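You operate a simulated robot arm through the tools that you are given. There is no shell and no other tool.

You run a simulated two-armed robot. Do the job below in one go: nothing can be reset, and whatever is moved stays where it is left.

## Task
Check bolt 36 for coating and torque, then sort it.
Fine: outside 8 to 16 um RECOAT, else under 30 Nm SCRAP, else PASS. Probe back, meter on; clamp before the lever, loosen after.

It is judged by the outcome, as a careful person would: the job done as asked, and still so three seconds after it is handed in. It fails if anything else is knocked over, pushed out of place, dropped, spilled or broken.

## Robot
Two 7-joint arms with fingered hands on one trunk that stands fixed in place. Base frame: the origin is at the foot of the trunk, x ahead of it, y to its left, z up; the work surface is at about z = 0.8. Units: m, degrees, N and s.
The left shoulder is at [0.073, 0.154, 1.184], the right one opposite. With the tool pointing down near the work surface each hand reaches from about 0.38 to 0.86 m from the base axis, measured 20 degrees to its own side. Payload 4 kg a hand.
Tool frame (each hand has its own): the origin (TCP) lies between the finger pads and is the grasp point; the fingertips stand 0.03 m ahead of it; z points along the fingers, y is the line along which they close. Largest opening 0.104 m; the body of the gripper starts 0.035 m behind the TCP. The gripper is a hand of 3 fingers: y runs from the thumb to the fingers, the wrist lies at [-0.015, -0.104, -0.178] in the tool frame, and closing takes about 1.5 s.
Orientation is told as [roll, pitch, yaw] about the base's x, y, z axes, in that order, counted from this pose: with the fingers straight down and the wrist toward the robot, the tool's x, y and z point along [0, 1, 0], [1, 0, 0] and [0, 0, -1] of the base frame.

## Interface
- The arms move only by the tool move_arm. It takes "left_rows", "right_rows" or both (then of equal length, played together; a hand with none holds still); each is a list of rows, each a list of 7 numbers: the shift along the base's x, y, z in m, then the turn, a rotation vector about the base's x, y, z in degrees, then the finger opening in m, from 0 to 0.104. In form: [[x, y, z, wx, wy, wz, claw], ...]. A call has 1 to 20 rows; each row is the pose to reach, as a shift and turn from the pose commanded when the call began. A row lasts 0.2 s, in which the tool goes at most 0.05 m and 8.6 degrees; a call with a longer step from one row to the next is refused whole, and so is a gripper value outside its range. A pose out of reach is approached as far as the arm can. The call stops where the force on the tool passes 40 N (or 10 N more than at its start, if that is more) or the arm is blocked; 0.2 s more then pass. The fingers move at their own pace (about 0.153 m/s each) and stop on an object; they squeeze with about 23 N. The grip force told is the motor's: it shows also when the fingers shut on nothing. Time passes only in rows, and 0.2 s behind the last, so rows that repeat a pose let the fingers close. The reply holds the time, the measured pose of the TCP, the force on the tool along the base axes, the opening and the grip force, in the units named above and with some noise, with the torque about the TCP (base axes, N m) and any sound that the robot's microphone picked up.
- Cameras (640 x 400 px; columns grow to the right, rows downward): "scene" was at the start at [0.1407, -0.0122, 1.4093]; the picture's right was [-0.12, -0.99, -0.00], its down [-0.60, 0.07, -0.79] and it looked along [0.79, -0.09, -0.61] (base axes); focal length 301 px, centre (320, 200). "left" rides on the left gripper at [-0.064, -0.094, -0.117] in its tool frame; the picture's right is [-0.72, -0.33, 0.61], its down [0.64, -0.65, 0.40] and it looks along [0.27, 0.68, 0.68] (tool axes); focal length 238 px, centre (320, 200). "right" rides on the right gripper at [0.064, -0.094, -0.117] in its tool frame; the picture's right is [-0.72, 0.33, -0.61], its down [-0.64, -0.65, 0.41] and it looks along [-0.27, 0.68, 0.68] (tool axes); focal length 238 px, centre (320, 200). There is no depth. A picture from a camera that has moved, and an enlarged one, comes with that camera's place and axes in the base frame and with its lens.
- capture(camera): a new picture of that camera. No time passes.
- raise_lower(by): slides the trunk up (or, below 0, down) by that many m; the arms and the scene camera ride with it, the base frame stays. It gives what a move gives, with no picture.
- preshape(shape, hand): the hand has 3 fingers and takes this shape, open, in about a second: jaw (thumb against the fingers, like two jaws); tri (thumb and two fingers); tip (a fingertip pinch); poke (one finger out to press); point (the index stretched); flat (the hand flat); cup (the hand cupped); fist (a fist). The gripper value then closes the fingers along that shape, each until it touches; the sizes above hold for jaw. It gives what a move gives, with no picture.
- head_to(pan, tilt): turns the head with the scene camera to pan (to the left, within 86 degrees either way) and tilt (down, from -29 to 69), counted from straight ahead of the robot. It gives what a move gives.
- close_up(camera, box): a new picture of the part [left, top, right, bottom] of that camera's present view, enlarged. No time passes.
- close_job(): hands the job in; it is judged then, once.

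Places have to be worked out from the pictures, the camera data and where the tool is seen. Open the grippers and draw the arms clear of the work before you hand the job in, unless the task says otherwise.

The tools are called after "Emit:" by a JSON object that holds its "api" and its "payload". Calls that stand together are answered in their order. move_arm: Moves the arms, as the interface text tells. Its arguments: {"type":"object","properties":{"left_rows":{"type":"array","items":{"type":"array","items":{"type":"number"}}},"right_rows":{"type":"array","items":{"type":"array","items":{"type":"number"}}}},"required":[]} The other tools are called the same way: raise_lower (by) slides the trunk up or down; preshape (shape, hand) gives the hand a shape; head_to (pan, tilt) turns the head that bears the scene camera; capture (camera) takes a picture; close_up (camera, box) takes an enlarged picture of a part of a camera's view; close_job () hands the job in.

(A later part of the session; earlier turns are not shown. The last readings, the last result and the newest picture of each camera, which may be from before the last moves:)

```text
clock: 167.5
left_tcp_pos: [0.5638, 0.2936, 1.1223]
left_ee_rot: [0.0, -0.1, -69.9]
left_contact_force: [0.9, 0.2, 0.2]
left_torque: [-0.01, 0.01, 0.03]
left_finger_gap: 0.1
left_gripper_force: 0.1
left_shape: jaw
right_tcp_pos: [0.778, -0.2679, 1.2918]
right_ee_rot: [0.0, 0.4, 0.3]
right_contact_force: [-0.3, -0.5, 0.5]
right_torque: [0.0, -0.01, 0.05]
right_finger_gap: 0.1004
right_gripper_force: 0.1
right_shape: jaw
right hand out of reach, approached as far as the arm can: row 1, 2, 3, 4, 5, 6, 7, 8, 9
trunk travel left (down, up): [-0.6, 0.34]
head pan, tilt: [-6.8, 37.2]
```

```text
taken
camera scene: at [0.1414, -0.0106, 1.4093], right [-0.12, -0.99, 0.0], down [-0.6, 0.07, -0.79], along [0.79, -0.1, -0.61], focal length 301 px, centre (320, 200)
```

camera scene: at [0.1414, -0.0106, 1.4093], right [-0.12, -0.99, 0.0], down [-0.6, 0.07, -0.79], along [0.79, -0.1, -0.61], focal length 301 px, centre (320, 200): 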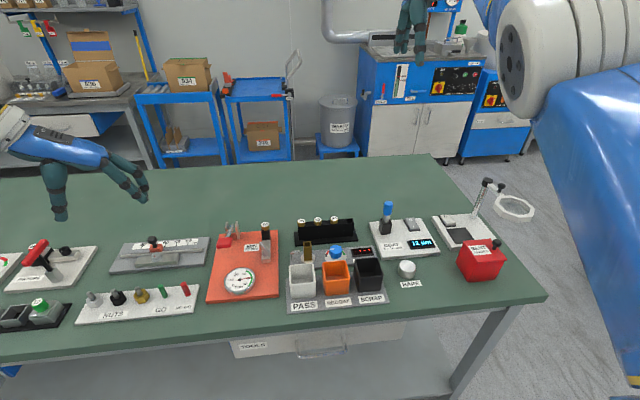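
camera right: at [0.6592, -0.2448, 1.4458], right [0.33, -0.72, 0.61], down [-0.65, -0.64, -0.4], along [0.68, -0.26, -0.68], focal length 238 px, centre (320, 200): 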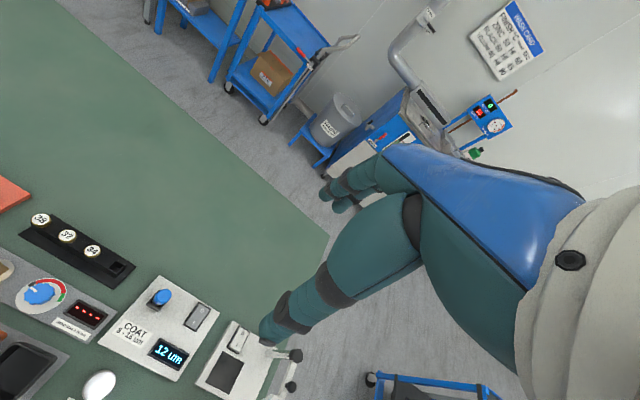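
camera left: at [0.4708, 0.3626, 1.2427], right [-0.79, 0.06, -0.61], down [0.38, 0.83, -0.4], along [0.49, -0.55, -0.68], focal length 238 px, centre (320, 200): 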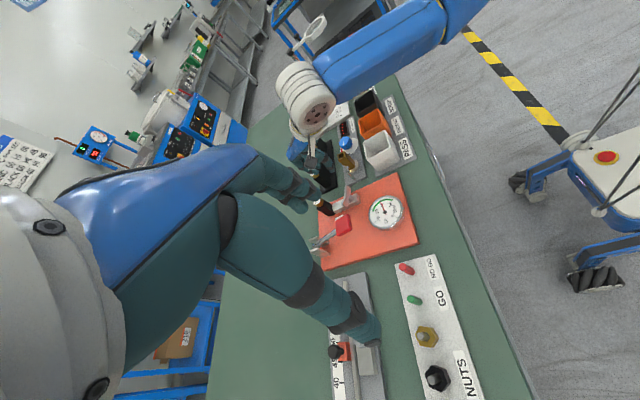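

Still reported out of reach. I'll test a simple small downward and rightward shift to see how the arm follows.

Emit:
{"api": "move_arm", "payload": {"right_rows": [[0, 0, -0.03, 0, 0, 0, 0.1], [0, 0, -0.06, 0, 0, 0, 0.1], [0, 0, -0.09, 0, 0, 0, 0.1], [0, 0, -0.12, 0, 0, 0, 0.1], [0, 0, -0.12, 0, 0, 0, 0.1], [0, 0, -0.12, 0, 0, 0, 0.1]]}}

Emit:
{"api": "capture", "payload": {"camera": "scene"}}

```text
clock: 168.9
left_tcp_pos: [0.5621, 0.2945, 1.124]
left_ee_rot: [0.2, 0.0, -70.0]
left_contact_force: [0.2, 0.3, 0.2]
left_torque: [0.0, 0.03, -0.01]
left_finger_gap: 0.0999
left_gripper_force: 0.1
left_shape: jaw
right_tcp_pos: [0.8162, -0.2708, 1.1731]
right_ee_rot: [0.0, 0.4, 0.4]
right_contact_force: [0.5, -0.1, 0.5]
right_torque: [-0.01, 0.01, -0.02]
right_finger_gap: 0.0998
right_gripper_force: 0.0
right_shape: jaw
right hand out of reach, approached as far as the arm can: row 1, 2, 3, 4, 5, 6
trunk travel left (down, up): [-0.6, 0.34]
head pan, tilt: [-6.8, 37.2]
```

```text
taken
camera scene: at [0.1409, -0.0104, 1.4093], right [-0.12, -0.99, 0.0], down [-0.6, 0.07, -0.79], along [0.79, -0.09, -0.61], focal length 301 px, centre (320, 200)
```

scene: 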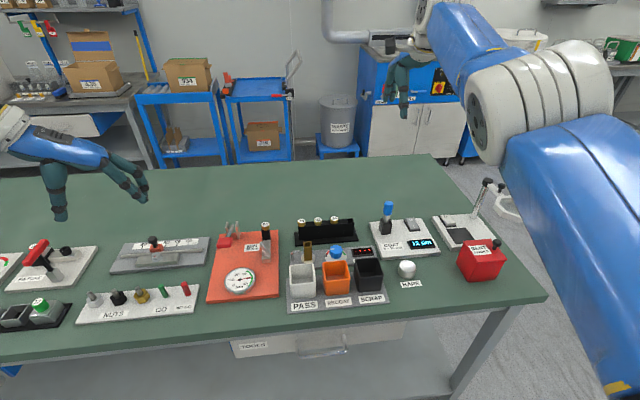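

Now I see it: the wrist stays about 0.68 m from the shoulder, so the arm is stretched straight and the elbow is stuck at that singular pose. Moving sideways and up with the target inside the reach should let the elbow bend, so I'll try that in free air.

Emit:
{"api": "move_arm", "payload": {"right_rows": [[-0.02, 0, 0.035, 0, 0, 0, 0.1], [-0.045, 0, 0.07, 0, 0, 0, 0.1], [-0.07, 0, 0.1, 0, 0, 0, 0.1], [-0.1, 0, 0.13, 0, 0, 0, 0.1], [-0.13, 0, 0.16, 0, 0, 0, 0.1], [-0.16, 0, 0.18, 0, 0, 0, 0.1], [-0.16, 0, 0.18, 0, 0, 0, 0.1]]}}

```text
clock: 170.5
left_tcp_pos: [0.5635, 0.2948, 1.1231]
left_ee_rot: [0.0, 0.0, -70.0]
left_contact_force: [0.2, 0.4, -0.2]
left_torque: [-0.03, -0.01, 0.02]
left_finger_gap: 0.1
left_gripper_force: 0.1
left_shape: jaw
right_tcp_pos: [0.7226, -0.2831, 1.3888]
right_ee_rot: [0.0, 0.5, 0.3]
right_contact_force: [0.4, 0.2, -0.4]
right_torque: [0.03, 0.0, -0.02]
right_finger_gap: 0.1
right_gripper_force: 0.1
right_shape: jaw
right hand out of reach, approached as far as the arm can: row 1, 2, 3, 4, 5, 6, 7
trunk travel left (down, up): [-0.6, 0.34]
head pan, tilt: [-6.8, 37.2]
```

Still on the stretched sphere. I'll try an inward sideways direction (+y) with the target well inside reach, staying high above everything.

Emit:
{"api": "move_arm", "payload": {"right_rows": [[-0.02, 0.03, 0, 0, 0, 0, 0.1], [-0.04, 0.06, 0, 0, 0, 0, 0.1], [-0.06, 0.09, -0.01, 0, 0, 0, 0.1], [-0.08, 0.12, -0.02, 0, 0, 0, 0.1], [-0.1, 0.14, -0.03, 0, 0, 0, 0.1], [-0.12, 0.15, -0.04, 0, 0, 0, 0.1], [-0.12, 0.15, -0.04, 0, 0, 0, 0.1]]}}

Emit:
{"api": "capture", "payload": {"camera": "scene"}}

```text
clock: 172.1
left_tcp_pos: [0.562, 0.295, 1.1234]
left_ee_rot: [0.0, 0.0, -70.0]
left_contact_force: [-0.3, -0.4, -0.4]
left_torque: [0.0, 0.06, -0.01]
left_finger_gap: 0.1002
left_gripper_force: 0.1
left_shape: jaw
right_tcp_pos: [0.6993, -0.1177, 1.4224]
right_ee_rot: [0.0, 0.5, 0.2]
right_contact_force: [0.6, -0.4, 0.5]
right_torque: [-0.01, 0.0, -0.02]
right_finger_gap: 0.0999
right_gripper_force: 0.0
right_shape: jaw
right hand out of reach, approached as far as the arm can: row 1, 2, 3, 4, 5, 6, 7
trunk travel left (down, up): [-0.6, 0.34]
head pan, tilt: [-6.8, 37.2]
```

```text
taken
camera scene: at [0.1408, -0.0079, 1.4093], right [-0.12, -0.99, 0.0], down [-0.6, 0.07, -0.79], along [0.79, -0.1, -0.61], focal length 301 px, centre (320, 200)
```

scene: 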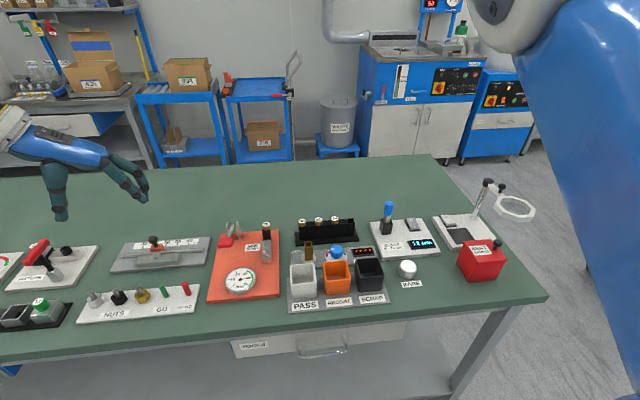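

The left arm can finish the job: the socket and the PASS bin are both within its reach. I'll just park the right arm high and to the right, clear of the bench and the camera view.

Emit:
{"api": "move_arm", "payload": {"right_rows": [[0, -0.04, -0.01, 0, 0, 0, 0.1], [0, -0.08, -0.02, 0, 0, 0, 0.1], [0, -0.12, -0.03, 0, 0, 0, 0.1], [0, -0.16, -0.04, 0, 0, 0, 0.1], [0, -0.2, -0.05, 0, 0, 0, 0.1], [0, -0.24, -0.06, 0, 0, 0, 0.1], [0, -0.28, -0.07, 0, 0, 0, 0.1], [0, -0.28, -0.07, 0, 0, 0, 0.1]]}}

Emit:
{"api": "capture", "payload": {"camera": "scene"}}

Emit:
{"api": "capture", "payload": {"camera": "right"}}

```text
clock: 173.9
left_tcp_pos: [0.5635, 0.294, 1.1233]
left_ee_rot: [0.1, 0.0, -70.0]
left_contact_force: [-0.6, 1.1, 0.5]
left_torque: [0.01, 0.02, -0.01]
left_finger_gap: 0.1002
left_gripper_force: 0.0
left_shape: jaw
right_tcp_pos: [0.7079, -0.4024, 1.3587]
right_ee_rot: [0.1, 0.4, 0.4]
right_contact_force: [-0.2, 0.2, 0.3]
right_torque: [0.0, 0.0, 0.0]
right_finger_gap: 0.1002
right_gripper_force: 0.2
right_shape: jaw
right hand out of reach, approached as far as the arm can: row 1, 2, 3, 4, 5, 6, 7, 8
trunk travel left (down, up): [-0.6, 0.34]
head pan, tilt: [-6.8, 37.2]
```

```text
taken
camera scene: at [0.1411, -0.0116, 1.4093], right [-0.12, -0.99, 0.0], down [-0.6, 0.07, -0.79], along [0.79, -0.09, -0.61], focal length 301 px, centre (320, 200)
```

scene: 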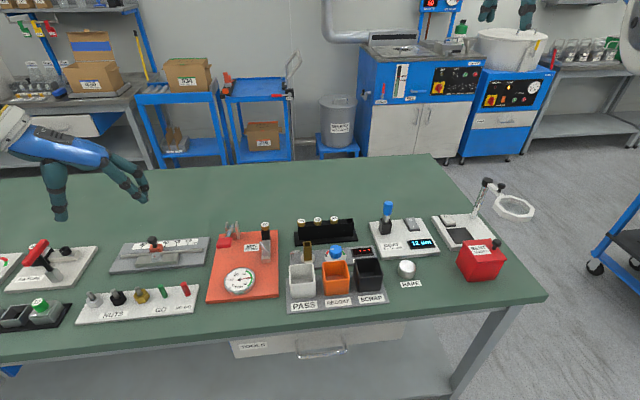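

```text
taken
camera right: at [0.6144, -0.3395, 1.4768], right [0.33, -0.72, 0.61], down [-0.65, -0.64, -0.4], along [0.68, -0.26, -0.68], focal length 238 px, centre (320, 200)
```

right: 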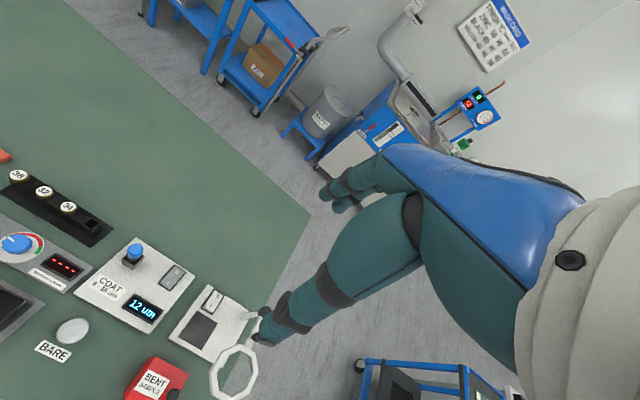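

The right arm is parked high and clear. I'll finish opening the clamp with the left hand: approach the wing at about yaw -67° and bring it back to its starting angle.

Emit:
{"api": "move_arm", "payload": {"left_rows": [[0.017, -0.033, 0, 0, 0, 1, 0.09], [0.034, -0.066, 0, 0, 0, 2, 0.07], [0.051, -0.1, 0, 0, 0, 3, 0.05], [0.068, -0.133, 0, 0, 0, 3, 0.04], [0.085, -0.166, -0.01, 0, 0, 3, 0.03], [0.102, -0.2, -0.03, 0, 0, 3, 0.03], [0.118, -0.231, -0.06, 0, 0, 3, 0.03], [0.118, -0.231, -0.1, 0, 0, 3, 0.03], [0.118, -0.231, -0.14, 0, 0, 3, 0.03], [0.118, -0.231, -0.18, 0, 0, 3, 0.03], [0.118, -0.231, -0.21, 0, 0, 3, 0.03], [0.118, -0.231, -0.21, 0, 0, 3, 0.03]]}}

Emit:
{"api": "close_up", "payload": {"camera": "left", "box": [240, 180, 400, 320]}}

Emit:
{"api": "close_up", "payload": {"camera": "scene", "box": [220, 200, 310, 280]}}

```text
clock: 176.5
left_tcp_pos: [0.6798, 0.0618, 0.9136]
left_ee_rot: [0.1, 0.0, -67.0]
left_contact_force: [0.3, 0.0, 0.0]
left_torque: [-0.03, 0.04, -0.02]
left_finger_gap: 0.0302
left_gripper_force: 0.0
left_shape: jaw
right_tcp_pos: [0.7089, -0.4031, 1.3591]
right_ee_rot: [0.1, 0.4, 0.2]
right_contact_force: [0.2, -0.5, -0.6]
right_torque: [-0.01, 0.0, 0.01]
right_finger_gap: 0.0999
right_gripper_force: 0.1
right_shape: jaw
trunk travel left (down, up): [-0.6, 0.34]
head pan, tilt: [-6.8, 37.2]
```

```text
2.86 times, centred on (320, 250) of left
camera zoom: at [0.5826, 0.1251, 1.032], right [-0.79, 0.02, -0.61], down [0.34, 0.85, -0.4], along [0.52, -0.52, -0.68], focal length 681 px, centre (320, 57)
```

zoom: 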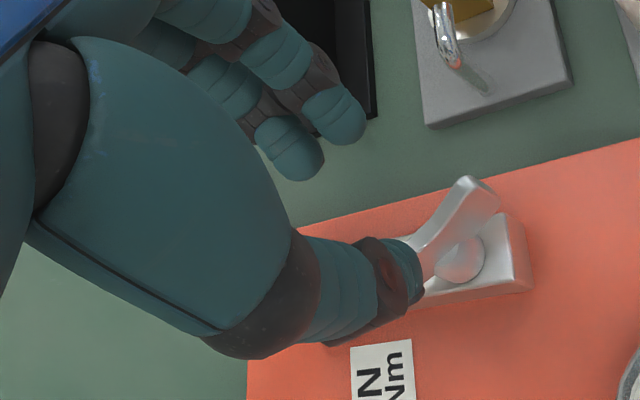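

```text
5.00 times, centred on (265, 240) of scene
camera zoom: at [0.1412, -0.0124, 1.4093], right [-0.12, -0.99, 0.0], down [-0.6, 0.07, -0.79], along [0.79, -0.09, -0.61], focal length 1505 px, centre (595, 0)
```

zoom: 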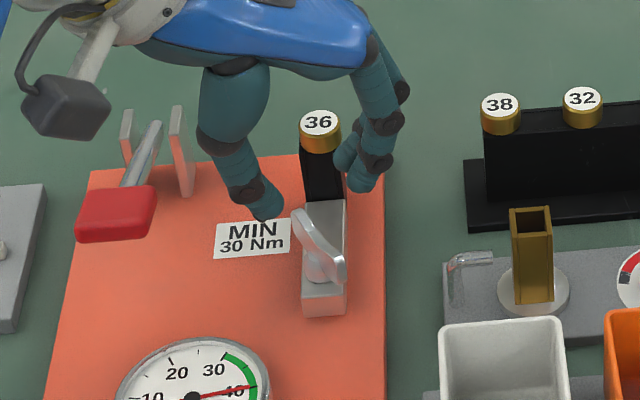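

Aligned over the wing and clear of the lever. Descending, closing, and turning counter-clockwise about 25°.

Emit:
{"api": "move_arm", "payload": {"left_rows": [[0.001, 0, -0.015, 0, 0, 0, 0.03], [0.001, 0, -0.03, 0, 0, 0, 0.03], [0.001, 0, -0.041, 0, 0, 0, 0.03], [0.001, 0, -0.041, 0, 0, 0, 0.015], [0.001, 0, -0.041, 0, 0, 0, 0.005], [0.001, 0, -0.041, 0, 0, 0, 0.0], [0.001, 0, -0.041, 0, 0, 0, 0.0], [0.001, 0, -0.041, 0, 0, 0, 0.0]]}}

Emit:
{"api": "move_arm", "payload": {"left_rows": [[0, 0, 0, 0, 0, 6, 0.0], [0, 0, 0, 0, 0, 12, 0.0], [0, 0, 0, 0, 0, 18, 0.0], [0, 0, 0, 0, 0, 24, 0.0], [0, 0, 0, 0, 0, 24, 0.0]]}}

Emit:
{"api": "close_up", "payload": {"camera": "left", "box": [240, 180, 400, 320]}}

Emit:
{"api": "close_up", "payload": {"camera": "scene", "box": [220, 200, 310, 280]}}

```text
clock: 178.3
left_tcp_pos: [0.6829, 0.0622, 0.8718]
left_ee_rot: [0.2, 0.0, -67.0]
left_contact_force: [2.7, 1.4, -0.2]
left_torque: [0.0, -0.1, 0.03]
left_finger_gap: 0.0009
left_gripper_force: 22.9
left_shape: jaw
right_tcp_pos: [0.7091, -0.4019, 1.3587]
right_ee_rot: [0.1, 0.4, 0.3]
right_contact_force: [0.1, 0.5, 0.6]
right_torque: [0.02, -0.02, 0.0]
right_finger_gap: 0.0999
right_gripper_force: 0.1
right_shape: jaw
trunk travel left (down, up): [-0.6, 0.34]
head pan, tilt: [-6.8, 37.2]
```

```text
clock: 179.5
left_tcp_pos: [0.6816, 0.0625, 0.8722]
left_ee_rot: [0.1, 0.0, -42.9]
left_contact_force: [3.4, 0.6, -0.3]
left_torque: [0.02, -0.19, -0.07]
left_finger_gap: 0.0009
left_gripper_force: 22.8
left_shape: jaw
right_tcp_pos: [0.7099, -0.403, 1.3588]
right_ee_rot: [0.1, 0.4, 0.2]
right_contact_force: [-0.2, -0.4, -0.4]
right_torque: [-0.02, -0.02, 0.01]
right_finger_gap: 0.1
right_gripper_force: 0.1
right_shape: jaw
trunk travel left (down, up): [-0.6, 0.34]
head pan, tilt: [-6.8, 37.2]
```

```text
2.86 times, centred on (320, 250) of left
camera zoom: at [0.5684, 0.0803, 0.9897], right [-0.73, -0.3, -0.61], down [-0.04, 0.91, -0.4], along [0.68, -0.27, -0.68], focal length 681 px, centre (320, 57)
```

zoom: 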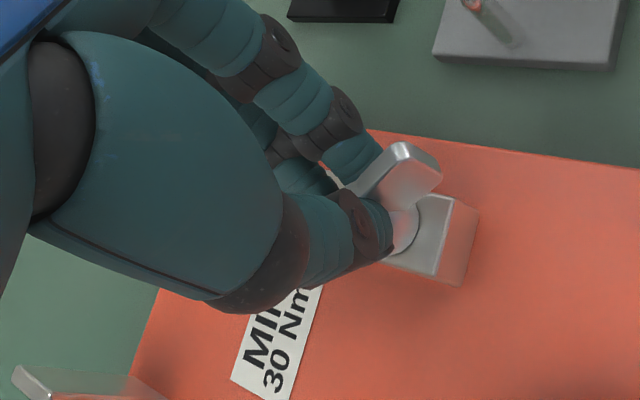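

```text
5.00 times, centred on (265, 240) of scene
camera zoom: at [0.1423, -0.0119, 1.4091], right [-0.12, -0.99, 0.0], down [-0.6, 0.07, -0.79], along [0.79, -0.09, -0.61], focal length 1505 px, centre (595, 0)
```

zoom: 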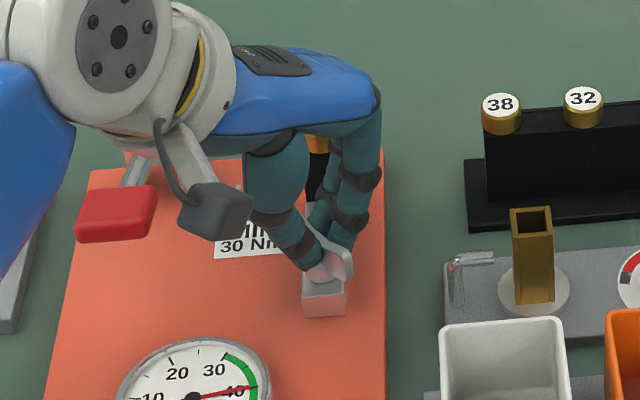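

The wing is back at about its original angle, so the clamp is fully loosened. I'll release it, rise, and move the left hand over bolt 36's head.

Emit:
{"api": "move_arm", "payload": {"left_rows": [[0, 0, 0, 0, 0, 0, 0.015], [0, 0, 0, 0, 0, 0, 0.03], [0, 0, 0, 0, 0, 0, 0.04], [0, 0, 0.03, 0, 0, 0, 0.04], [0, 0, 0.07, 0, 0, 0, 0.04], [0, 0, 0.1, 0, 0, 0, 0.05], [0.02, 0.001, 0.1, 0, 0, 0, 0.06], [0.04, 0.003, 0.1, 0, 0, 0, 0.06], [0.057, 0.004, 0.1, 0, 0, 0, 0.06], [0.057, 0.004, 0.075, 0, 0, 0, 0.06], [0.057, 0.004, 0.075, 0, 0, 0, 0.06]]}}

Emit:
{"api": "capture", "payload": {"camera": "left"}}

Emit:
{"api": "close_up", "payload": {"camera": "left", "box": [260, 190, 420, 310]}}

Emit:
{"api": "close_up", "payload": {"camera": "scene", "box": [220, 190, 310, 270]}}

```text
clock: 181.9
left_tcp_pos: [0.7397, 0.0662, 0.9476]
left_ee_rot: [0.0, 0.0, -43.0]
left_contact_force: [-0.4, 0.1, 0.2]
left_torque: [0.02, 0.01, 0.01]
left_finger_gap: 0.0597
left_gripper_force: 0.1
left_shape: jaw
right_tcp_pos: [0.7082, -0.4042, 1.3584]
right_ee_rot: [0.1, 0.4, 0.4]
right_contact_force: [-0.9, 0.2, -0.2]
right_torque: [-0.01, 0.01, -0.03]
right_finger_gap: 0.1002
right_gripper_force: 0.1
right_shape: jaw
trunk travel left (down, up): [-0.6, 0.34]
head pan, tilt: [-6.8, 37.2]
```

```text
taken
camera left: at [0.6255, 0.0847, 1.065], right [-0.73, -0.3, -0.61], down [-0.04, 0.91, -0.4], along [0.68, -0.27, -0.68], focal length 238 px, centre (320, 200)
```

left: 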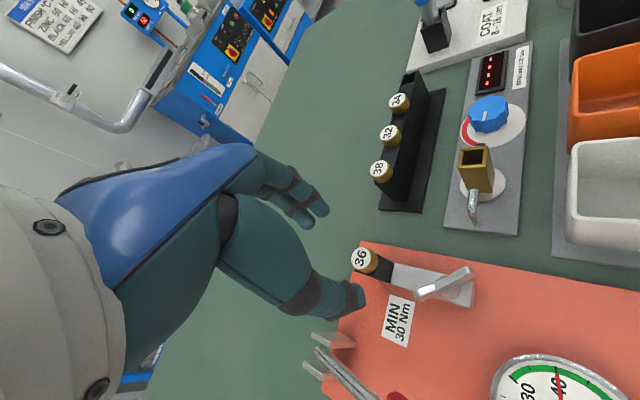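

```text
3.33 times, centred on (340, 250) of left
camera zoom: at [0.6255, 0.0847, 1.065], right [-0.73, -0.3, -0.61], down [-0.04, 0.91, -0.4], along [0.68, -0.27, -0.68], focal length 794 px, centre (253, 33)
```

zoom: 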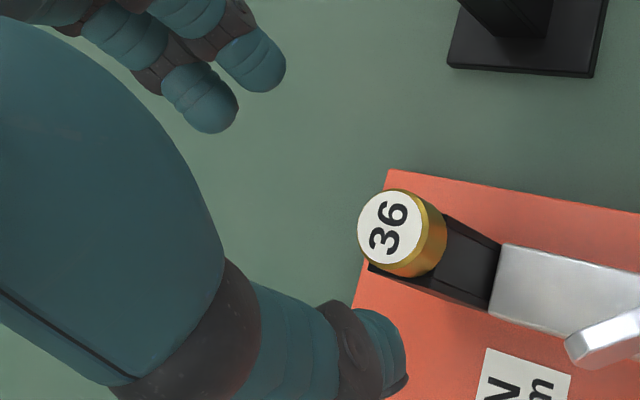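

```text
5.00 times, centred on (265, 230) of scene
camera zoom: at [0.1416, -0.0123, 1.4092], right [-0.12, -0.99, 0.0], down [-0.6, 0.07, -0.79], along [0.79, -0.09, -0.61], focal length 1505 px, centre (595, 50)
```

zoom: 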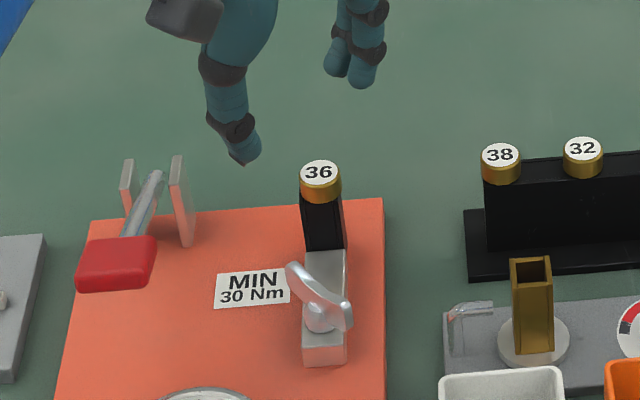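

The bolt lies about 5-6 mm toward -x and 3 mm toward -y from the left TCP. I'll correct, lower around the head and check before closing.

Emit:
{"api": "move_arm", "payload": {"left_rows": [[-0.006, -0.003, -0.01, 0, 0, 0, 0.06], [-0.006, -0.003, -0.025, 0, 0, 0, 0.06], [-0.006, -0.003, -0.04, 0, 0, 0, 0.06], [-0.006, -0.003, -0.053, 0, 0, 0, 0.06], [-0.006, -0.003, -0.053, 0, 0, 0, 0.06]]}}

Emit:
{"api": "close_up", "payload": {"camera": "left", "box": [240, 180, 400, 300]}}

Emit:
{"api": "close_up", "payload": {"camera": "scene", "box": [220, 190, 310, 270]}}

```text
clock: 183.1
left_tcp_pos: [0.7336, 0.0626, 0.8931]
left_ee_rot: [0.1, 0.0, -42.9]
left_contact_force: [0.0, -0.2, 0.2]
left_torque: [0.03, 0.01, -0.02]
left_finger_gap: 0.0597
left_gripper_force: 0.1
left_shape: jaw
right_tcp_pos: [0.7083, -0.4029, 1.3596]
right_ee_rot: [0.1, 0.4, 0.3]
right_contact_force: [0.2, -0.6, 0.2]
right_torque: [0.01, -0.02, -0.01]
right_finger_gap: 0.1003
right_gripper_force: 0.1
right_shape: jaw
trunk travel left (down, up): [-0.6, 0.34]
head pan, tilt: [-6.8, 37.2]
```

```text
3.33 times, centred on (320, 240) of left
camera zoom: at [0.6201, 0.0816, 1.0111], right [-0.73, -0.3, -0.61], down [-0.04, 0.91, -0.4], along [0.68, -0.27, -0.68], focal length 794 px, centre (320, 67)
```

zoom: 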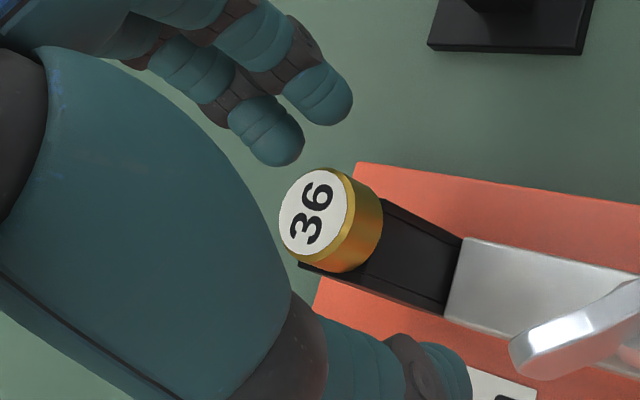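

```text
5.00 times, centred on (265, 230) of scene
camera zoom: at [0.1415, -0.0125, 1.4092], right [-0.12, -0.99, 0.0], down [-0.6, 0.07, -0.79], along [0.79, -0.09, -0.61], focal length 1505 px, centre (595, 50)
```

zoom: 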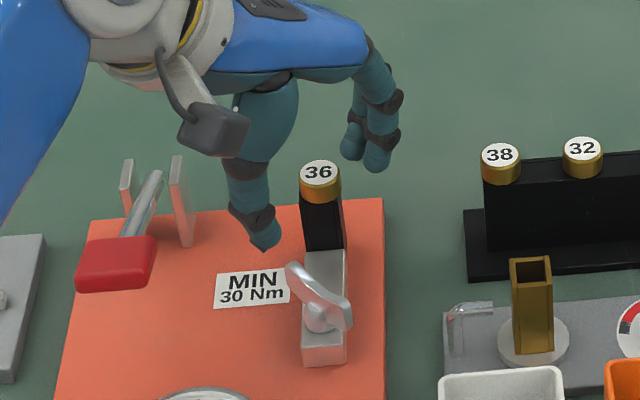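

Nearly centred. I'll nudge about 3 mm along the closing direction and close on the head.

Emit:
{"api": "move_arm", "payload": {"left_rows": [[-0.0025, 0.002, 0, 0, 0, 0, 0.05], [-0.0025, 0.002, 0, 0, 0, 0, 0.035], [-0.0025, 0.002, 0, 0, 0, 0, 0.02], [-0.0025, 0.002, 0, 0, 0, 0, 0.008], [-0.0025, 0.002, 0, 0, 0, 0, 0.0], [-0.0025, 0.002, 0, 0, 0, 0, 0.0], [-0.0025, 0.002, 0, 0, 0, 0, 0.0]]}}

Emit:
{"api": "close_up", "payload": {"camera": "left", "box": [240, 180, 400, 300]}}

Emit:
{"api": "close_up", "payload": {"camera": "scene", "box": [240, 195, 300, 245]}}

```text
clock: 184.7
left_tcp_pos: [0.7313, 0.0644, 0.8942]
left_ee_rot: [0.0, 0.1, -42.9]
left_contact_force: [2.3, -3.8, 3.1]
left_torque: [-0.15, -0.17, -0.03]
left_finger_gap: 0.0078
left_gripper_force: 23.4
left_shape: jaw
right_tcp_pos: [0.7079, -0.4041, 1.3593]
right_ee_rot: [0.2, 0.4, 0.3]
right_contact_force: [0.2, 0.5, -0.2]
right_torque: [-0.04, -0.01, 0.02]
right_finger_gap: 0.0999
right_gripper_force: 0.1
right_shape: jaw
trunk travel left (down, up): [-0.6, 0.34]
head pan, tilt: [-6.8, 37.2]
```

```text
3.33 times, centred on (320, 240) of left
camera zoom: at [0.6172, 0.0828, 1.0113], right [-0.73, -0.3, -0.61], down [-0.04, 0.91, -0.4], along [0.68, -0.27, -0.68], focal length 794 px, centre (320, 67)
```

zoom: 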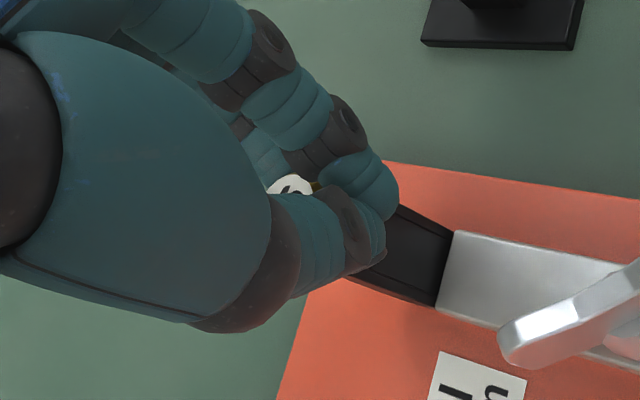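

```text
8.00 times, centred on (270, 220) of scene
camera zoom: at [0.1411, -0.0137, 1.4093], right [-0.12, -0.99, 0.0], down [-0.6, 0.07, -0.79], along [0.79, -0.09, -0.61], focal length 2408 px, centre (720, 40)
```

zoom: 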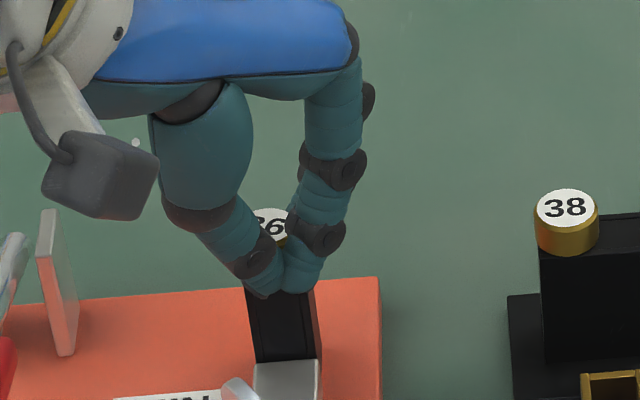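

The grip holds at 23 N around the head. I'll lift 10 mm and check that the bolt comes up freely and straight.

Emit:
{"api": "move_arm", "payload": {"left_rows": [[0, 0, 0.005, 0, 0, 0, 0.0], [0, 0, 0.01, 0, 0, 0, 0.0], [0, 0, 0.015, 0, 0, 0, 0.0], [0, 0, 0.015, 0, 0, 0, 0.0]]}}

Emit:
{"api": "close_up", "payload": {"camera": "left", "box": [240, 180, 400, 300]}}

Emit:
{"api": "close_up", "payload": {"camera": "scene", "box": [240, 195, 300, 245]}}

```text
clock: 185.7
left_tcp_pos: [0.7306, 0.0647, 0.9097]
left_ee_rot: [0.1, 0.1, -43.0]
left_contact_force: [0.7, -0.4, -1.5]
left_torque: [-0.03, -0.04, -0.03]
left_finger_gap: 0.0072
left_gripper_force: 23.0
left_shape: jaw
right_tcp_pos: [0.71, -0.404, 1.3582]
right_ee_rot: [0.3, 0.4, 0.4]
right_contact_force: [0.2, -0.3, 0.4]
right_torque: [0.01, 0.0, -0.02]
right_finger_gap: 0.0999
right_gripper_force: 0.0
right_shape: jaw
trunk travel left (down, up): [-0.6, 0.34]
head pan, tilt: [-6.8, 37.2]
```

```text
3.33 times, centred on (320, 240) of left
camera zoom: at [0.617, 0.0831, 1.0265], right [-0.73, -0.3, -0.61], down [-0.04, 0.91, -0.4], along [0.68, -0.27, -0.68], focal length 794 px, centre (320, 67)
```

zoom: 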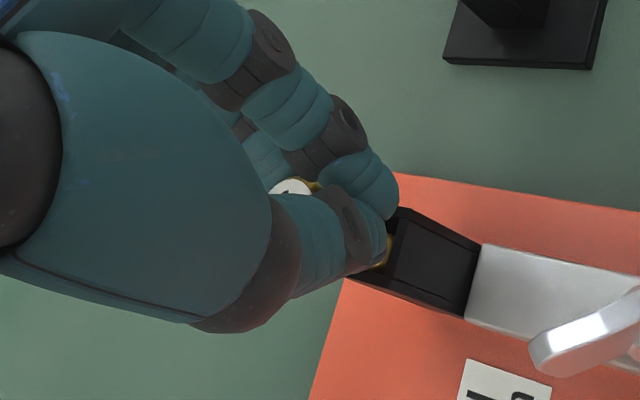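

```text
8.00 times, centred on (270, 220) of scene
camera zoom: at [0.142, -0.0126, 1.4092], right [-0.12, -0.99, 0.0], down [-0.6, 0.07, -0.79], along [0.79, -0.09, -0.61], focal length 2408 px, centre (720, 40)
```

zoom: 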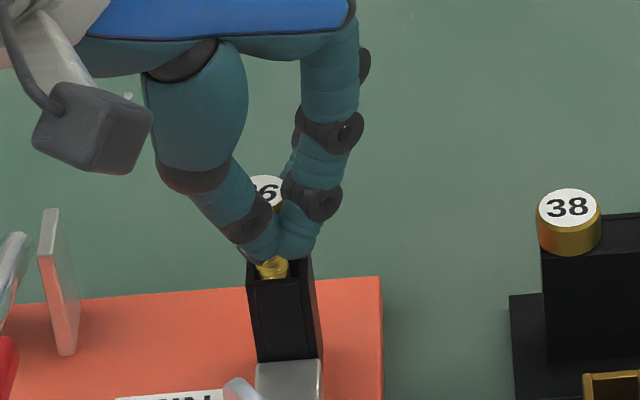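

The bolt is coming up freely and the grip looks centred. I'll continue lifting slowly until it is clear of the socket.

Emit:
{"api": "move_arm", "payload": {"left_rows": [[0, 0, 0.008, 0, 0, 0, 0.0], [0, 0, 0.016, 0, 0, 0, 0.0], [0, 0, 0.026, 0, 0, 0, 0.0], [0, 0, 0.038, 0, 0, 0, 0.0], [0, 0, 0.05, 0, 0, 0, 0.0], [0, 0, 0.065, 0, 0, 0, 0.0], [0, 0, 0.08, 0, 0, 0, 0.0], [0, 0, 0.08, 0, 0, 0, 0.0]]}}

Emit:
{"api": "close_up", "payload": {"camera": "left", "box": [240, 180, 400, 300]}}

Emit:
{"api": "close_up", "payload": {"camera": "scene", "box": [230, 160, 310, 230]}}

```text
clock: 187.5
left_tcp_pos: [0.7292, 0.0644, 0.9883]
left_ee_rot: [0.1, 0.2, -42.9]
left_contact_force: [0.0, 1.0, -0.3]
left_torque: [-0.01, 0.03, 0.01]
left_finger_gap: 0.0072
left_gripper_force: 23.4
left_shape: jaw
right_tcp_pos: [0.7093, -0.4033, 1.3587]
right_ee_rot: [0.1, 0.4, 0.2]
right_contact_force: [-0.3, -1.2, -0.4]
right_torque: [0.04, 0.04, -0.03]
right_finger_gap: 0.0998
right_gripper_force: 0.1
right_shape: jaw
trunk travel left (down, up): [-0.6, 0.34]
head pan, tilt: [-6.8, 37.2]
```

```text
3.33 times, centred on (320, 240) of left
camera zoom: at [0.6159, 0.0828, 1.1059], right [-0.73, -0.3, -0.61], down [-0.04, 0.91, -0.4], along [0.68, -0.27, -0.68], focal length 794 px, centre (320, 67)
```

zoom: 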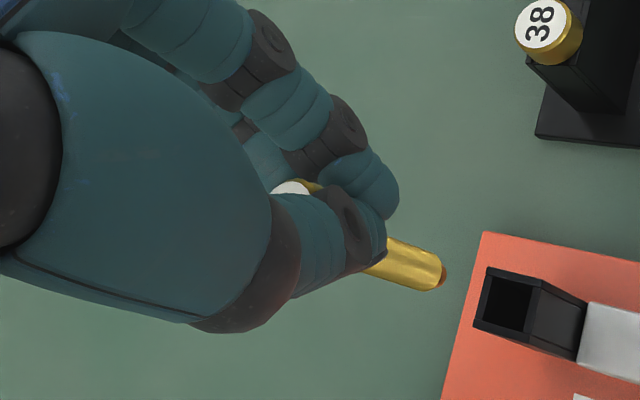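

```text
5.71 times, centred on (270, 195) of scene
camera zoom: at [0.1419, -0.0124, 1.4092], right [-0.12, -0.99, 0.0], down [-0.6, 0.07, -0.79], along [0.79, -0.09, -0.61], focal length 1720 px, centre (606, 229)
```

zoom: 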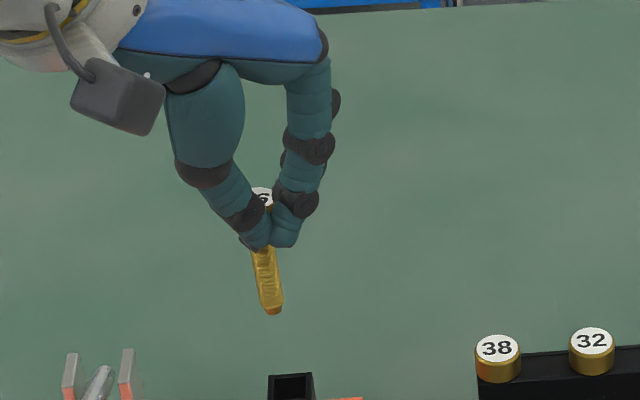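

Bolt 36 is out of the socket and firmly held. I'll carry it over to the PASS bin near (0.59, -0.024) and hover to check alignment before lowering.

Emit:
{"api": "move_arm", "payload": {"left_rows": [[-0.02, -0.012, 0.012, 0, 0, 0, 0.0], [-0.05, -0.031, 0.012, 0, 0, 0, 0.0], [-0.08, -0.05, 0.012, 0, 0, 0, 0.0], [-0.11, -0.069, 0.012, 0, 0, 0, 0.0], [-0.143, -0.089, 0.012, 0, 0, 0, 0.0], [-0.143, -0.089, 0.0, 0, 0, 0, 0.0], [-0.143, -0.089, -0.01, 0, 0, 0, 0.0], [-0.143, -0.089, -0.01, 0, 0, 0, 0.0]]}}

Emit:
{"api": "capture", "payload": {"camera": "left"}}

Emit:
{"api": "close_up", "payload": {"camera": "scene", "box": [260, 190, 380, 310]}}

Emit:
{"api": "capture", "payload": {"camera": "right"}}

```text
clock: 189.3
left_tcp_pos: [0.5867, -0.0244, 0.98]
left_ee_rot: [0.2, 0.1, -42.8]
left_contact_force: [0.1, -0.8, -1.0]
left_torque: [0.03, 0.01, 0.01]
left_finger_gap: 0.0072
left_gripper_force: 23.0
left_shape: jaw
right_tcp_pos: [0.708, -0.4028, 1.3586]
right_ee_rot: [0.1, 0.4, 0.2]
right_contact_force: [0.3, 0.2, 0.2]
right_torque: [0.0, -0.02, -0.05]
right_finger_gap: 0.1001
right_gripper_force: 0.0
right_shape: jaw
trunk travel left (down, up): [-0.6, 0.34]
head pan, tilt: [-6.8, 37.2]
```

```text
taken
camera left: at [0.4722, -0.0053, 1.0963], right [-0.73, -0.3, -0.61], down [-0.04, 0.91, -0.4], along [0.68, -0.27, -0.68], focal length 238 px, centre (320, 200)
```

left: 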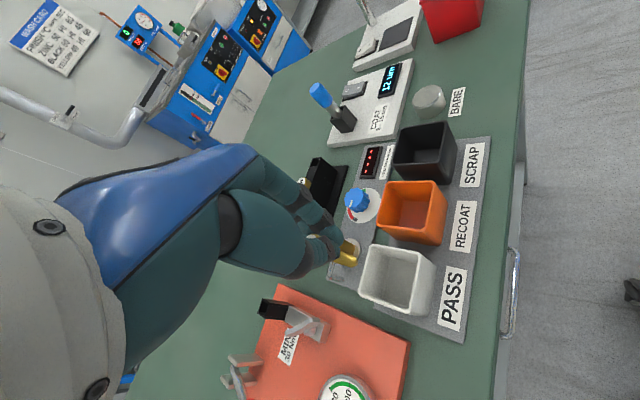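

```text
3.33 times, centred on (320, 250) of scene
camera zoom: at [0.1408, -0.0126, 1.4093], right [-0.12, -0.99, 0.0], down [-0.6, 0.07, -0.79], along [0.79, -0.09, -0.61], focal length 1003 px, centre (320, 33)
```

zoom: 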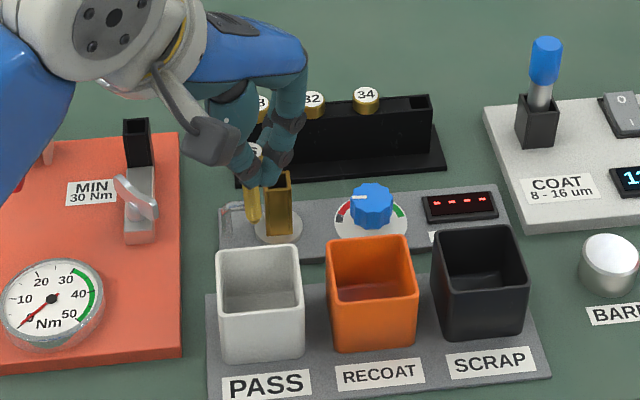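

```text
taken
camera right: at [0.6141, -0.3401, 1.4769], right [0.33, -0.72, 0.61], down [-0.65, -0.64, -0.4], along [0.68, -0.26, -0.68], focal length 238 px, centre (320, 200)
```

right: 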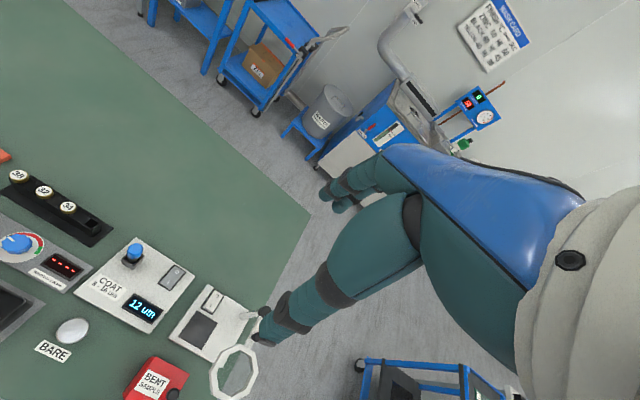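

The bolt hangs above the bin area. I'll zoom in on the PASS bin with both cameras to pin down its opening and rim height before lowering.

Emit:
{"api": "close_up", "payload": {"camera": "left", "box": [320, 220, 460, 330]}}

Emit:
{"api": "close_up", "payload": {"camera": "scene", "box": [280, 230, 360, 310]}}

```text
3.64 times, centred on (390, 275) of left
camera zoom: at [0.4722, -0.0053, 1.0963], right [-0.73, -0.3, -0.61], down [-0.04, 0.91, -0.4], along [0.68, -0.27, -0.68], focal length 867 px, centre (66, -73)
```

zoom: 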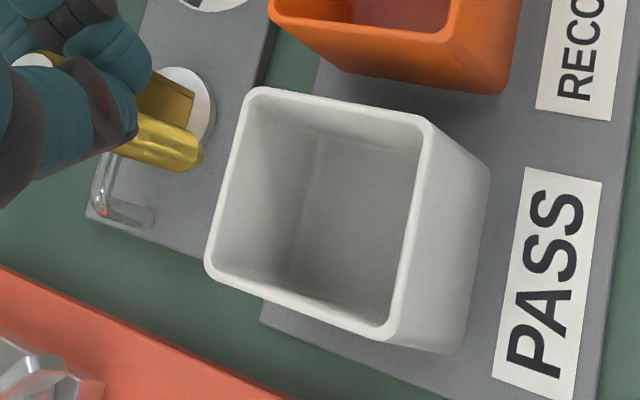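

```text
5.00 times, centred on (320, 270) of scene
camera zoom: at [0.1408, -0.0126, 1.4093], right [-0.12, -0.99, 0.0], down [-0.6, 0.07, -0.79], along [0.79, -0.09, -0.61], focal length 1505 px, centre (320, -150)
```

zoom: 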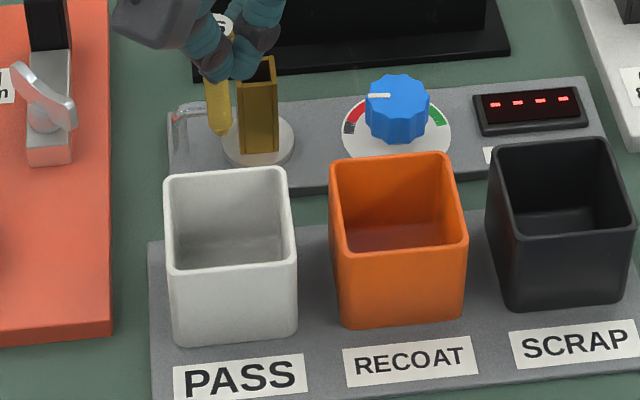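

Triangulation puts the PASS opening centre near (0.577, -0.023) with its rim at about z 0.876. I'll shift 12 mm in -x and lower until the shank is inside the bin while the fingertips stay above the rim.

Emit:
{"api": "move_arm", "payload": {"left_rows": [[-0.006, 0.0005, 0, 0, 0, 0, 0.0], [-0.012, 0.001, -0.01, 0, 0, 0, 0.0], [-0.012, 0.001, -0.03, 0, 0, 0, 0.0], [-0.012, 0.001, -0.05, 0, 0, 0, 0.0], [-0.012, 0.001, -0.05, 0, 0, 0, 0.0]]}}

Emit:
{"api": "close_up", "payload": {"camera": "left", "box": [280, 200, 440, 330]}}

Emit:
{"api": "close_up", "payload": {"camera": "scene", "box": [270, 220, 350, 300]}}

```text
clock: 190.5
left_tcp_pos: [0.5744, -0.0246, 0.9287]
left_ee_rot: [0.0, 0.1, -43.1]
left_contact_force: [-0.2, -0.5, -0.1]
left_torque: [-0.01, -0.01, -0.02]
left_finger_gap: 0.0071
left_gripper_force: 23.7
left_shape: jaw
right_tcp_pos: [0.7084, -0.4032, 1.3595]
right_ee_rot: [0.2, 0.3, 0.3]
right_contact_force: [-0.9, 0.3, 0.3]
right_torque: [0.01, 0.0, 0.0]
right_finger_gap: 0.0999
right_gripper_force: 0.1
right_shape: jaw
trunk travel left (down, up): [-0.6, 0.34]
head pan, tilt: [-6.8, 37.2]
```

```text
3.08 times, centred on (360, 265) of left
camera zoom: at [0.4612, -0.0053, 1.046], right [-0.73, -0.3, -0.61], down [-0.04, 0.91, -0.4], along [0.68, -0.27, -0.68], focal length 733 px, centre (197, 0)
```

zoom: 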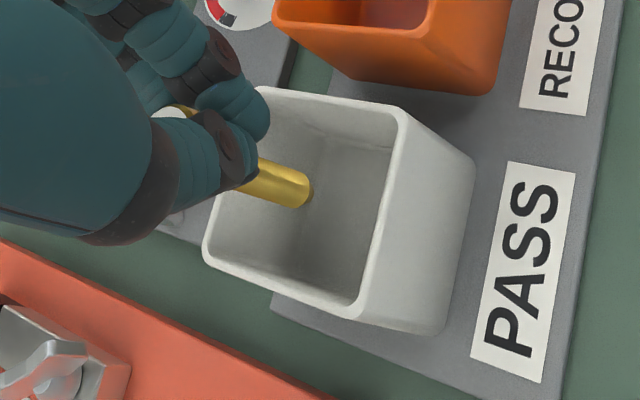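

```text
5.00 times, centred on (310, 260) of scene
camera zoom: at [0.1409, -0.0126, 1.4093], right [-0.12, -0.99, 0.0], down [-0.6, 0.07, -0.79], along [0.79, -0.09, -0.61], focal length 1505 px, centre (370, -100)
```

zoom: 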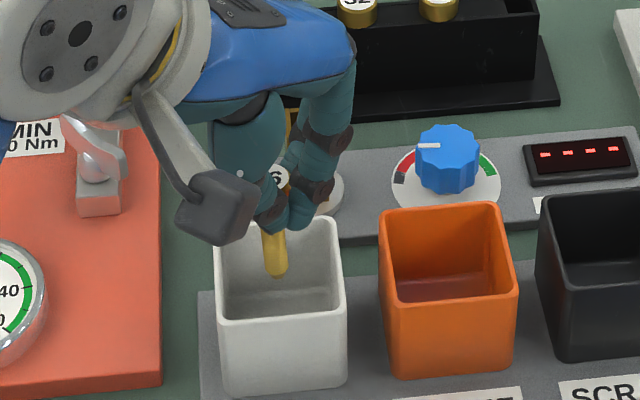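

The shank is entering the middle of the PASS opening. I'll lower another 20 mm, keeping the fingertips just above the rim.

Emit:
{"api": "move_arm", "payload": {"left_rows": [[0, 0, -0.01, 0, 0, 0, 0.0], [0, 0, -0.02, 0, 0, 0, 0.0], [0, 0, -0.02, 0, 0, 0, 0.0]]}}

Emit:
{"api": "close_up", "payload": {"camera": "left", "box": [280, 200, 440, 330]}}

Emit:
{"api": "close_up", "payload": {"camera": "scene", "box": [270, 220, 350, 300]}}

```text
clock: 191.3
left_tcp_pos: [0.5734, -0.0232, 0.9091]
left_ee_rot: [0.2, 0.1, -43.0]
left_contact_force: [0.4, -0.1, -0.4]
left_torque: [0.01, -0.02, 0.0]
left_finger_gap: 0.007
left_gripper_force: 22.5
left_shape: jaw
right_tcp_pos: [0.7082, -0.404, 1.3586]
right_ee_rot: [0.2, 0.4, 0.4]
right_contact_force: [0.2, 0.5, 0.7]
right_torque: [0.04, 0.03, 0.01]
right_finger_gap: 0.1
right_gripper_force: 0.1
right_shape: jaw
trunk travel left (down, up): [-0.6, 0.34]
head pan, tilt: [-6.8, 37.2]
```

```text
3.08 times, centred on (360, 265) of left
camera zoom: at [0.4606, -0.0048, 1.0265], right [-0.73, -0.3, -0.61], down [-0.04, 0.91, -0.4], along [0.68, -0.27, -0.68], focal length 733 px, centre (197, 0)
```

zoom: 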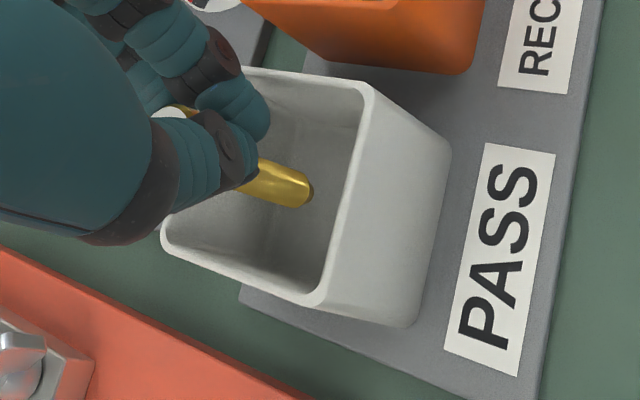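

```text
5.00 times, centred on (310, 260) of scene
camera zoom: at [0.1411, -0.0127, 1.4093], right [-0.12, -0.99, 0.0], down [-0.6, 0.07, -0.79], along [0.79, -0.09, -0.61], focal length 1505 px, centre (370, -100)
```

zoom: 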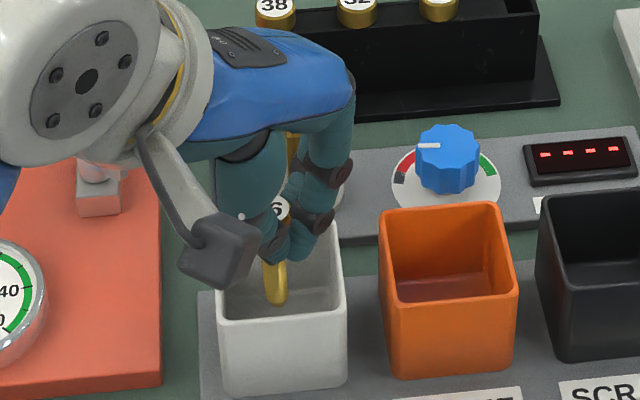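

The shank is well inside the PASS bin. I'll open the fingers just enough to let the bolt drop, then rise straight up.

Emit:
{"api": "move_arm", "payload": {"left_rows": [[0, 0, 0.002, 0, 0, 0, 0.012], [0, 0, 0.002, 0, 0, 0, 0.024], [0, 0, 0.002, 0, 0, 0, 0.032], [0, 0, 0.002, 0, 0, 0, 0.036], [0, 0, 0.002, 0, 0, 0, 0.036]]}}

Emit:
{"api": "close_up", "payload": {"camera": "left", "box": [280, 200, 440, 330]}}

Emit:
{"api": "close_up", "payload": {"camera": "scene", "box": [270, 220, 350, 300]}}

```text
clock: 192.5
left_tcp_pos: [0.5737, -0.0228, 0.9113]
left_ee_rot: [0.1, 0.1, -43.0]
left_contact_force: [0.2, -0.3, 0.9]
left_torque: [0.02, -0.01, -0.01]
left_finger_gap: 0.0354
left_gripper_force: 0.0
left_shape: jaw
right_tcp_pos: [0.7081, -0.4028, 1.3582]
right_ee_rot: [0.2, 0.4, 0.3]
right_contact_force: [-0.2, -0.2, -0.2]
right_torque: [-0.01, 0.03, -0.05]
right_finger_gap: 0.0997
right_gripper_force: 0.0
right_shape: jaw
trunk travel left (down, up): [-0.6, 0.34]
head pan, tilt: [-6.8, 37.2]
```

```text
3.08 times, centred on (360, 265) of left
camera zoom: at [0.461, -0.0046, 1.029], right [-0.73, -0.3, -0.61], down [-0.04, 0.91, -0.4], along [0.68, -0.27, -0.68], focal length 733 px, centre (197, 0)
```

zoom: 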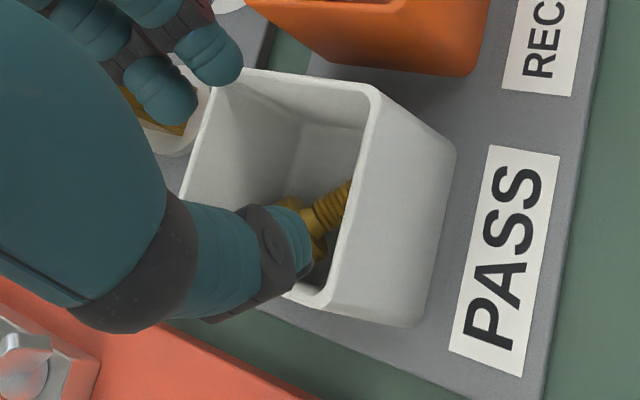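

```text
5.00 times, centred on (310, 260) of scene
camera zoom: at [0.141, -0.0126, 1.4093], right [-0.12, -0.99, 0.0], down [-0.6, 0.07, -0.79], along [0.79, -0.09, -0.61], focal length 1505 px, centre (370, -100)
```

zoom: 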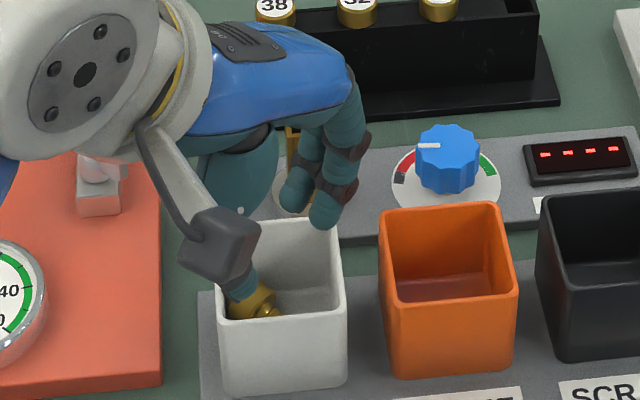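

The bolt has dropped into the PASS bin. I'll rise straight up and then move the left arm back to its side.

Emit:
{"api": "move_arm", "payload": {"left_rows": [[0, 0, 0.01, 0, 0, 0, 0.036], [0, 0, 0.025, 0, 0, 0, 0.036], [0, 0, 0.05, 0, 0, 0, 0.036], [0, 0, 0.09, 0, 0, 0, 0.05], [0, 0, 0.13, 0, 0, 0, 0.07], [0, 0.03, 0.16, 0, 0, 0, 0.09], [0, 0.07, 0.18, 0, 0, 4, 0.1], [0, 0.11, 0.2, 0, 0, 10, 0.104], [0, 0.15, 0.22, 0, 0, 18, 0.104], [0, 0.19, 0.24, 0, 0, 26, 0.104], [0, 0.23, 0.25, 0, 0, 34, 0.104], [0, 0.26, 0.26, 0, 0, 42, 0.104], [0, 0.26, 0.26, 0, 0, 43, 0.104]]}}

Emit:
{"api": "capture", "payload": {"camera": "scene"}}

Emit:
{"api": "close_up", "payload": {"camera": "scene", "box": [280, 240, 400, 320]}}

Emit:
{"api": "close_up", "payload": {"camera": "scene", "box": [200, 205, 300, 305]}}

Emit:
{"api": "close_up", "payload": {"camera": "scene", "box": [340, 190, 520, 290]}}

```text
clock: 195.3
left_tcp_pos: [0.5747, 0.2374, 1.1723]
left_ee_rot: [0.1, 0.0, 0.1]
left_contact_force: [-0.2, 0.6, -0.2]
left_torque: [-0.03, 0.01, 0.0]
left_finger_gap: 0.1037
left_gripper_force: 0.1
left_shape: jaw
right_tcp_pos: [0.7087, -0.4028, 1.3593]
right_ee_rot: [0.1, 0.4, 0.3]
right_contact_force: [0.0, 0.0, 0.8]
right_torque: [-0.03, 0.01, -0.02]
right_finger_gap: 0.1
right_gripper_force: 0.0
right_shape: jaw
trunk travel left (down, up): [-0.6, 0.34]
head pan, tilt: [-6.8, 37.2]
```

```text
taken
camera scene: at [0.1412, -0.0115, 1.4093], right [-0.12, -0.99, 0.0], down [-0.6, 0.07, -0.79], along [0.79, -0.09, -0.61], focal length 301 px, centre (320, 200)
```

scene: 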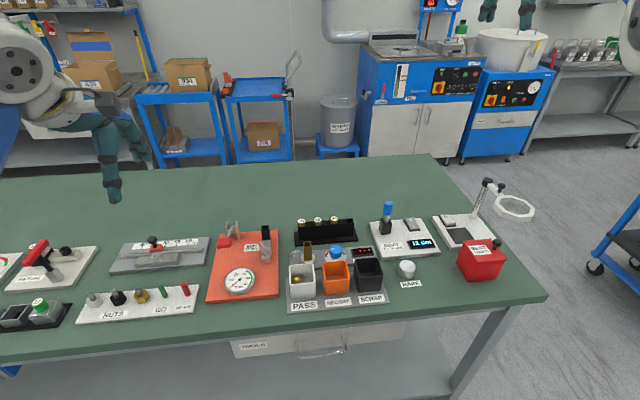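

```text
5.00 times, centred on (340, 280) of scene
camera zoom: at [0.1412, -0.0115, 1.4093], right [-0.12, -0.99, 0.0], down [-0.6, 0.07, -0.79], along [0.79, -0.09, -0.61], focal length 1505 px, centre (220, -200)
```

zoom: 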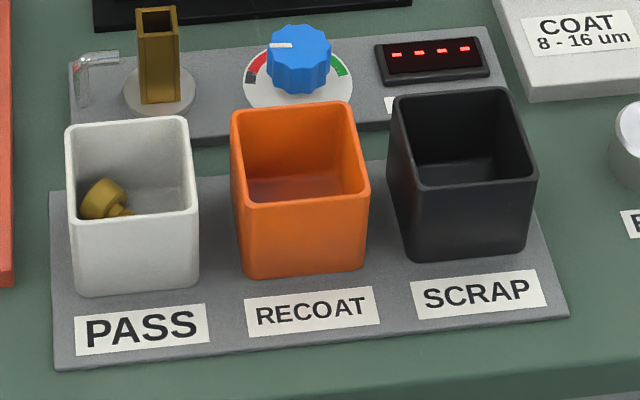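

```text
4.00 times, centred on (250, 255) of scene
camera zoom: at [0.1412, -0.0115, 1.4093], right [-0.12, -0.99, 0.0], down [-0.6, 0.07, -0.79], along [0.79, -0.09, -0.61], focal length 1204 px, centre (600, -20)
```

zoom: 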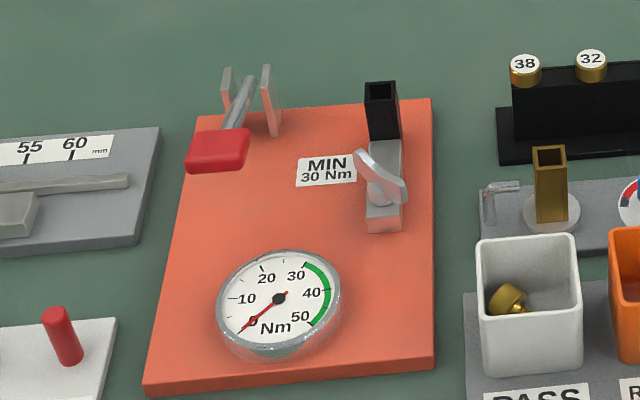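

```text
3.56 times, centred on (430, 240) of scene
camera zoom: at [0.1412, -0.0115, 1.4093], right [-0.12, -0.99, 0.0], down [-0.6, 0.07, -0.79], along [0.79, -0.09, -0.61], focal length 1070 px, centre (-71, 58)
```

zoom: 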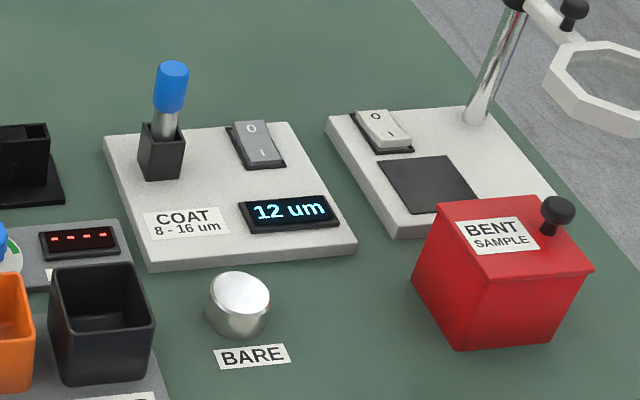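

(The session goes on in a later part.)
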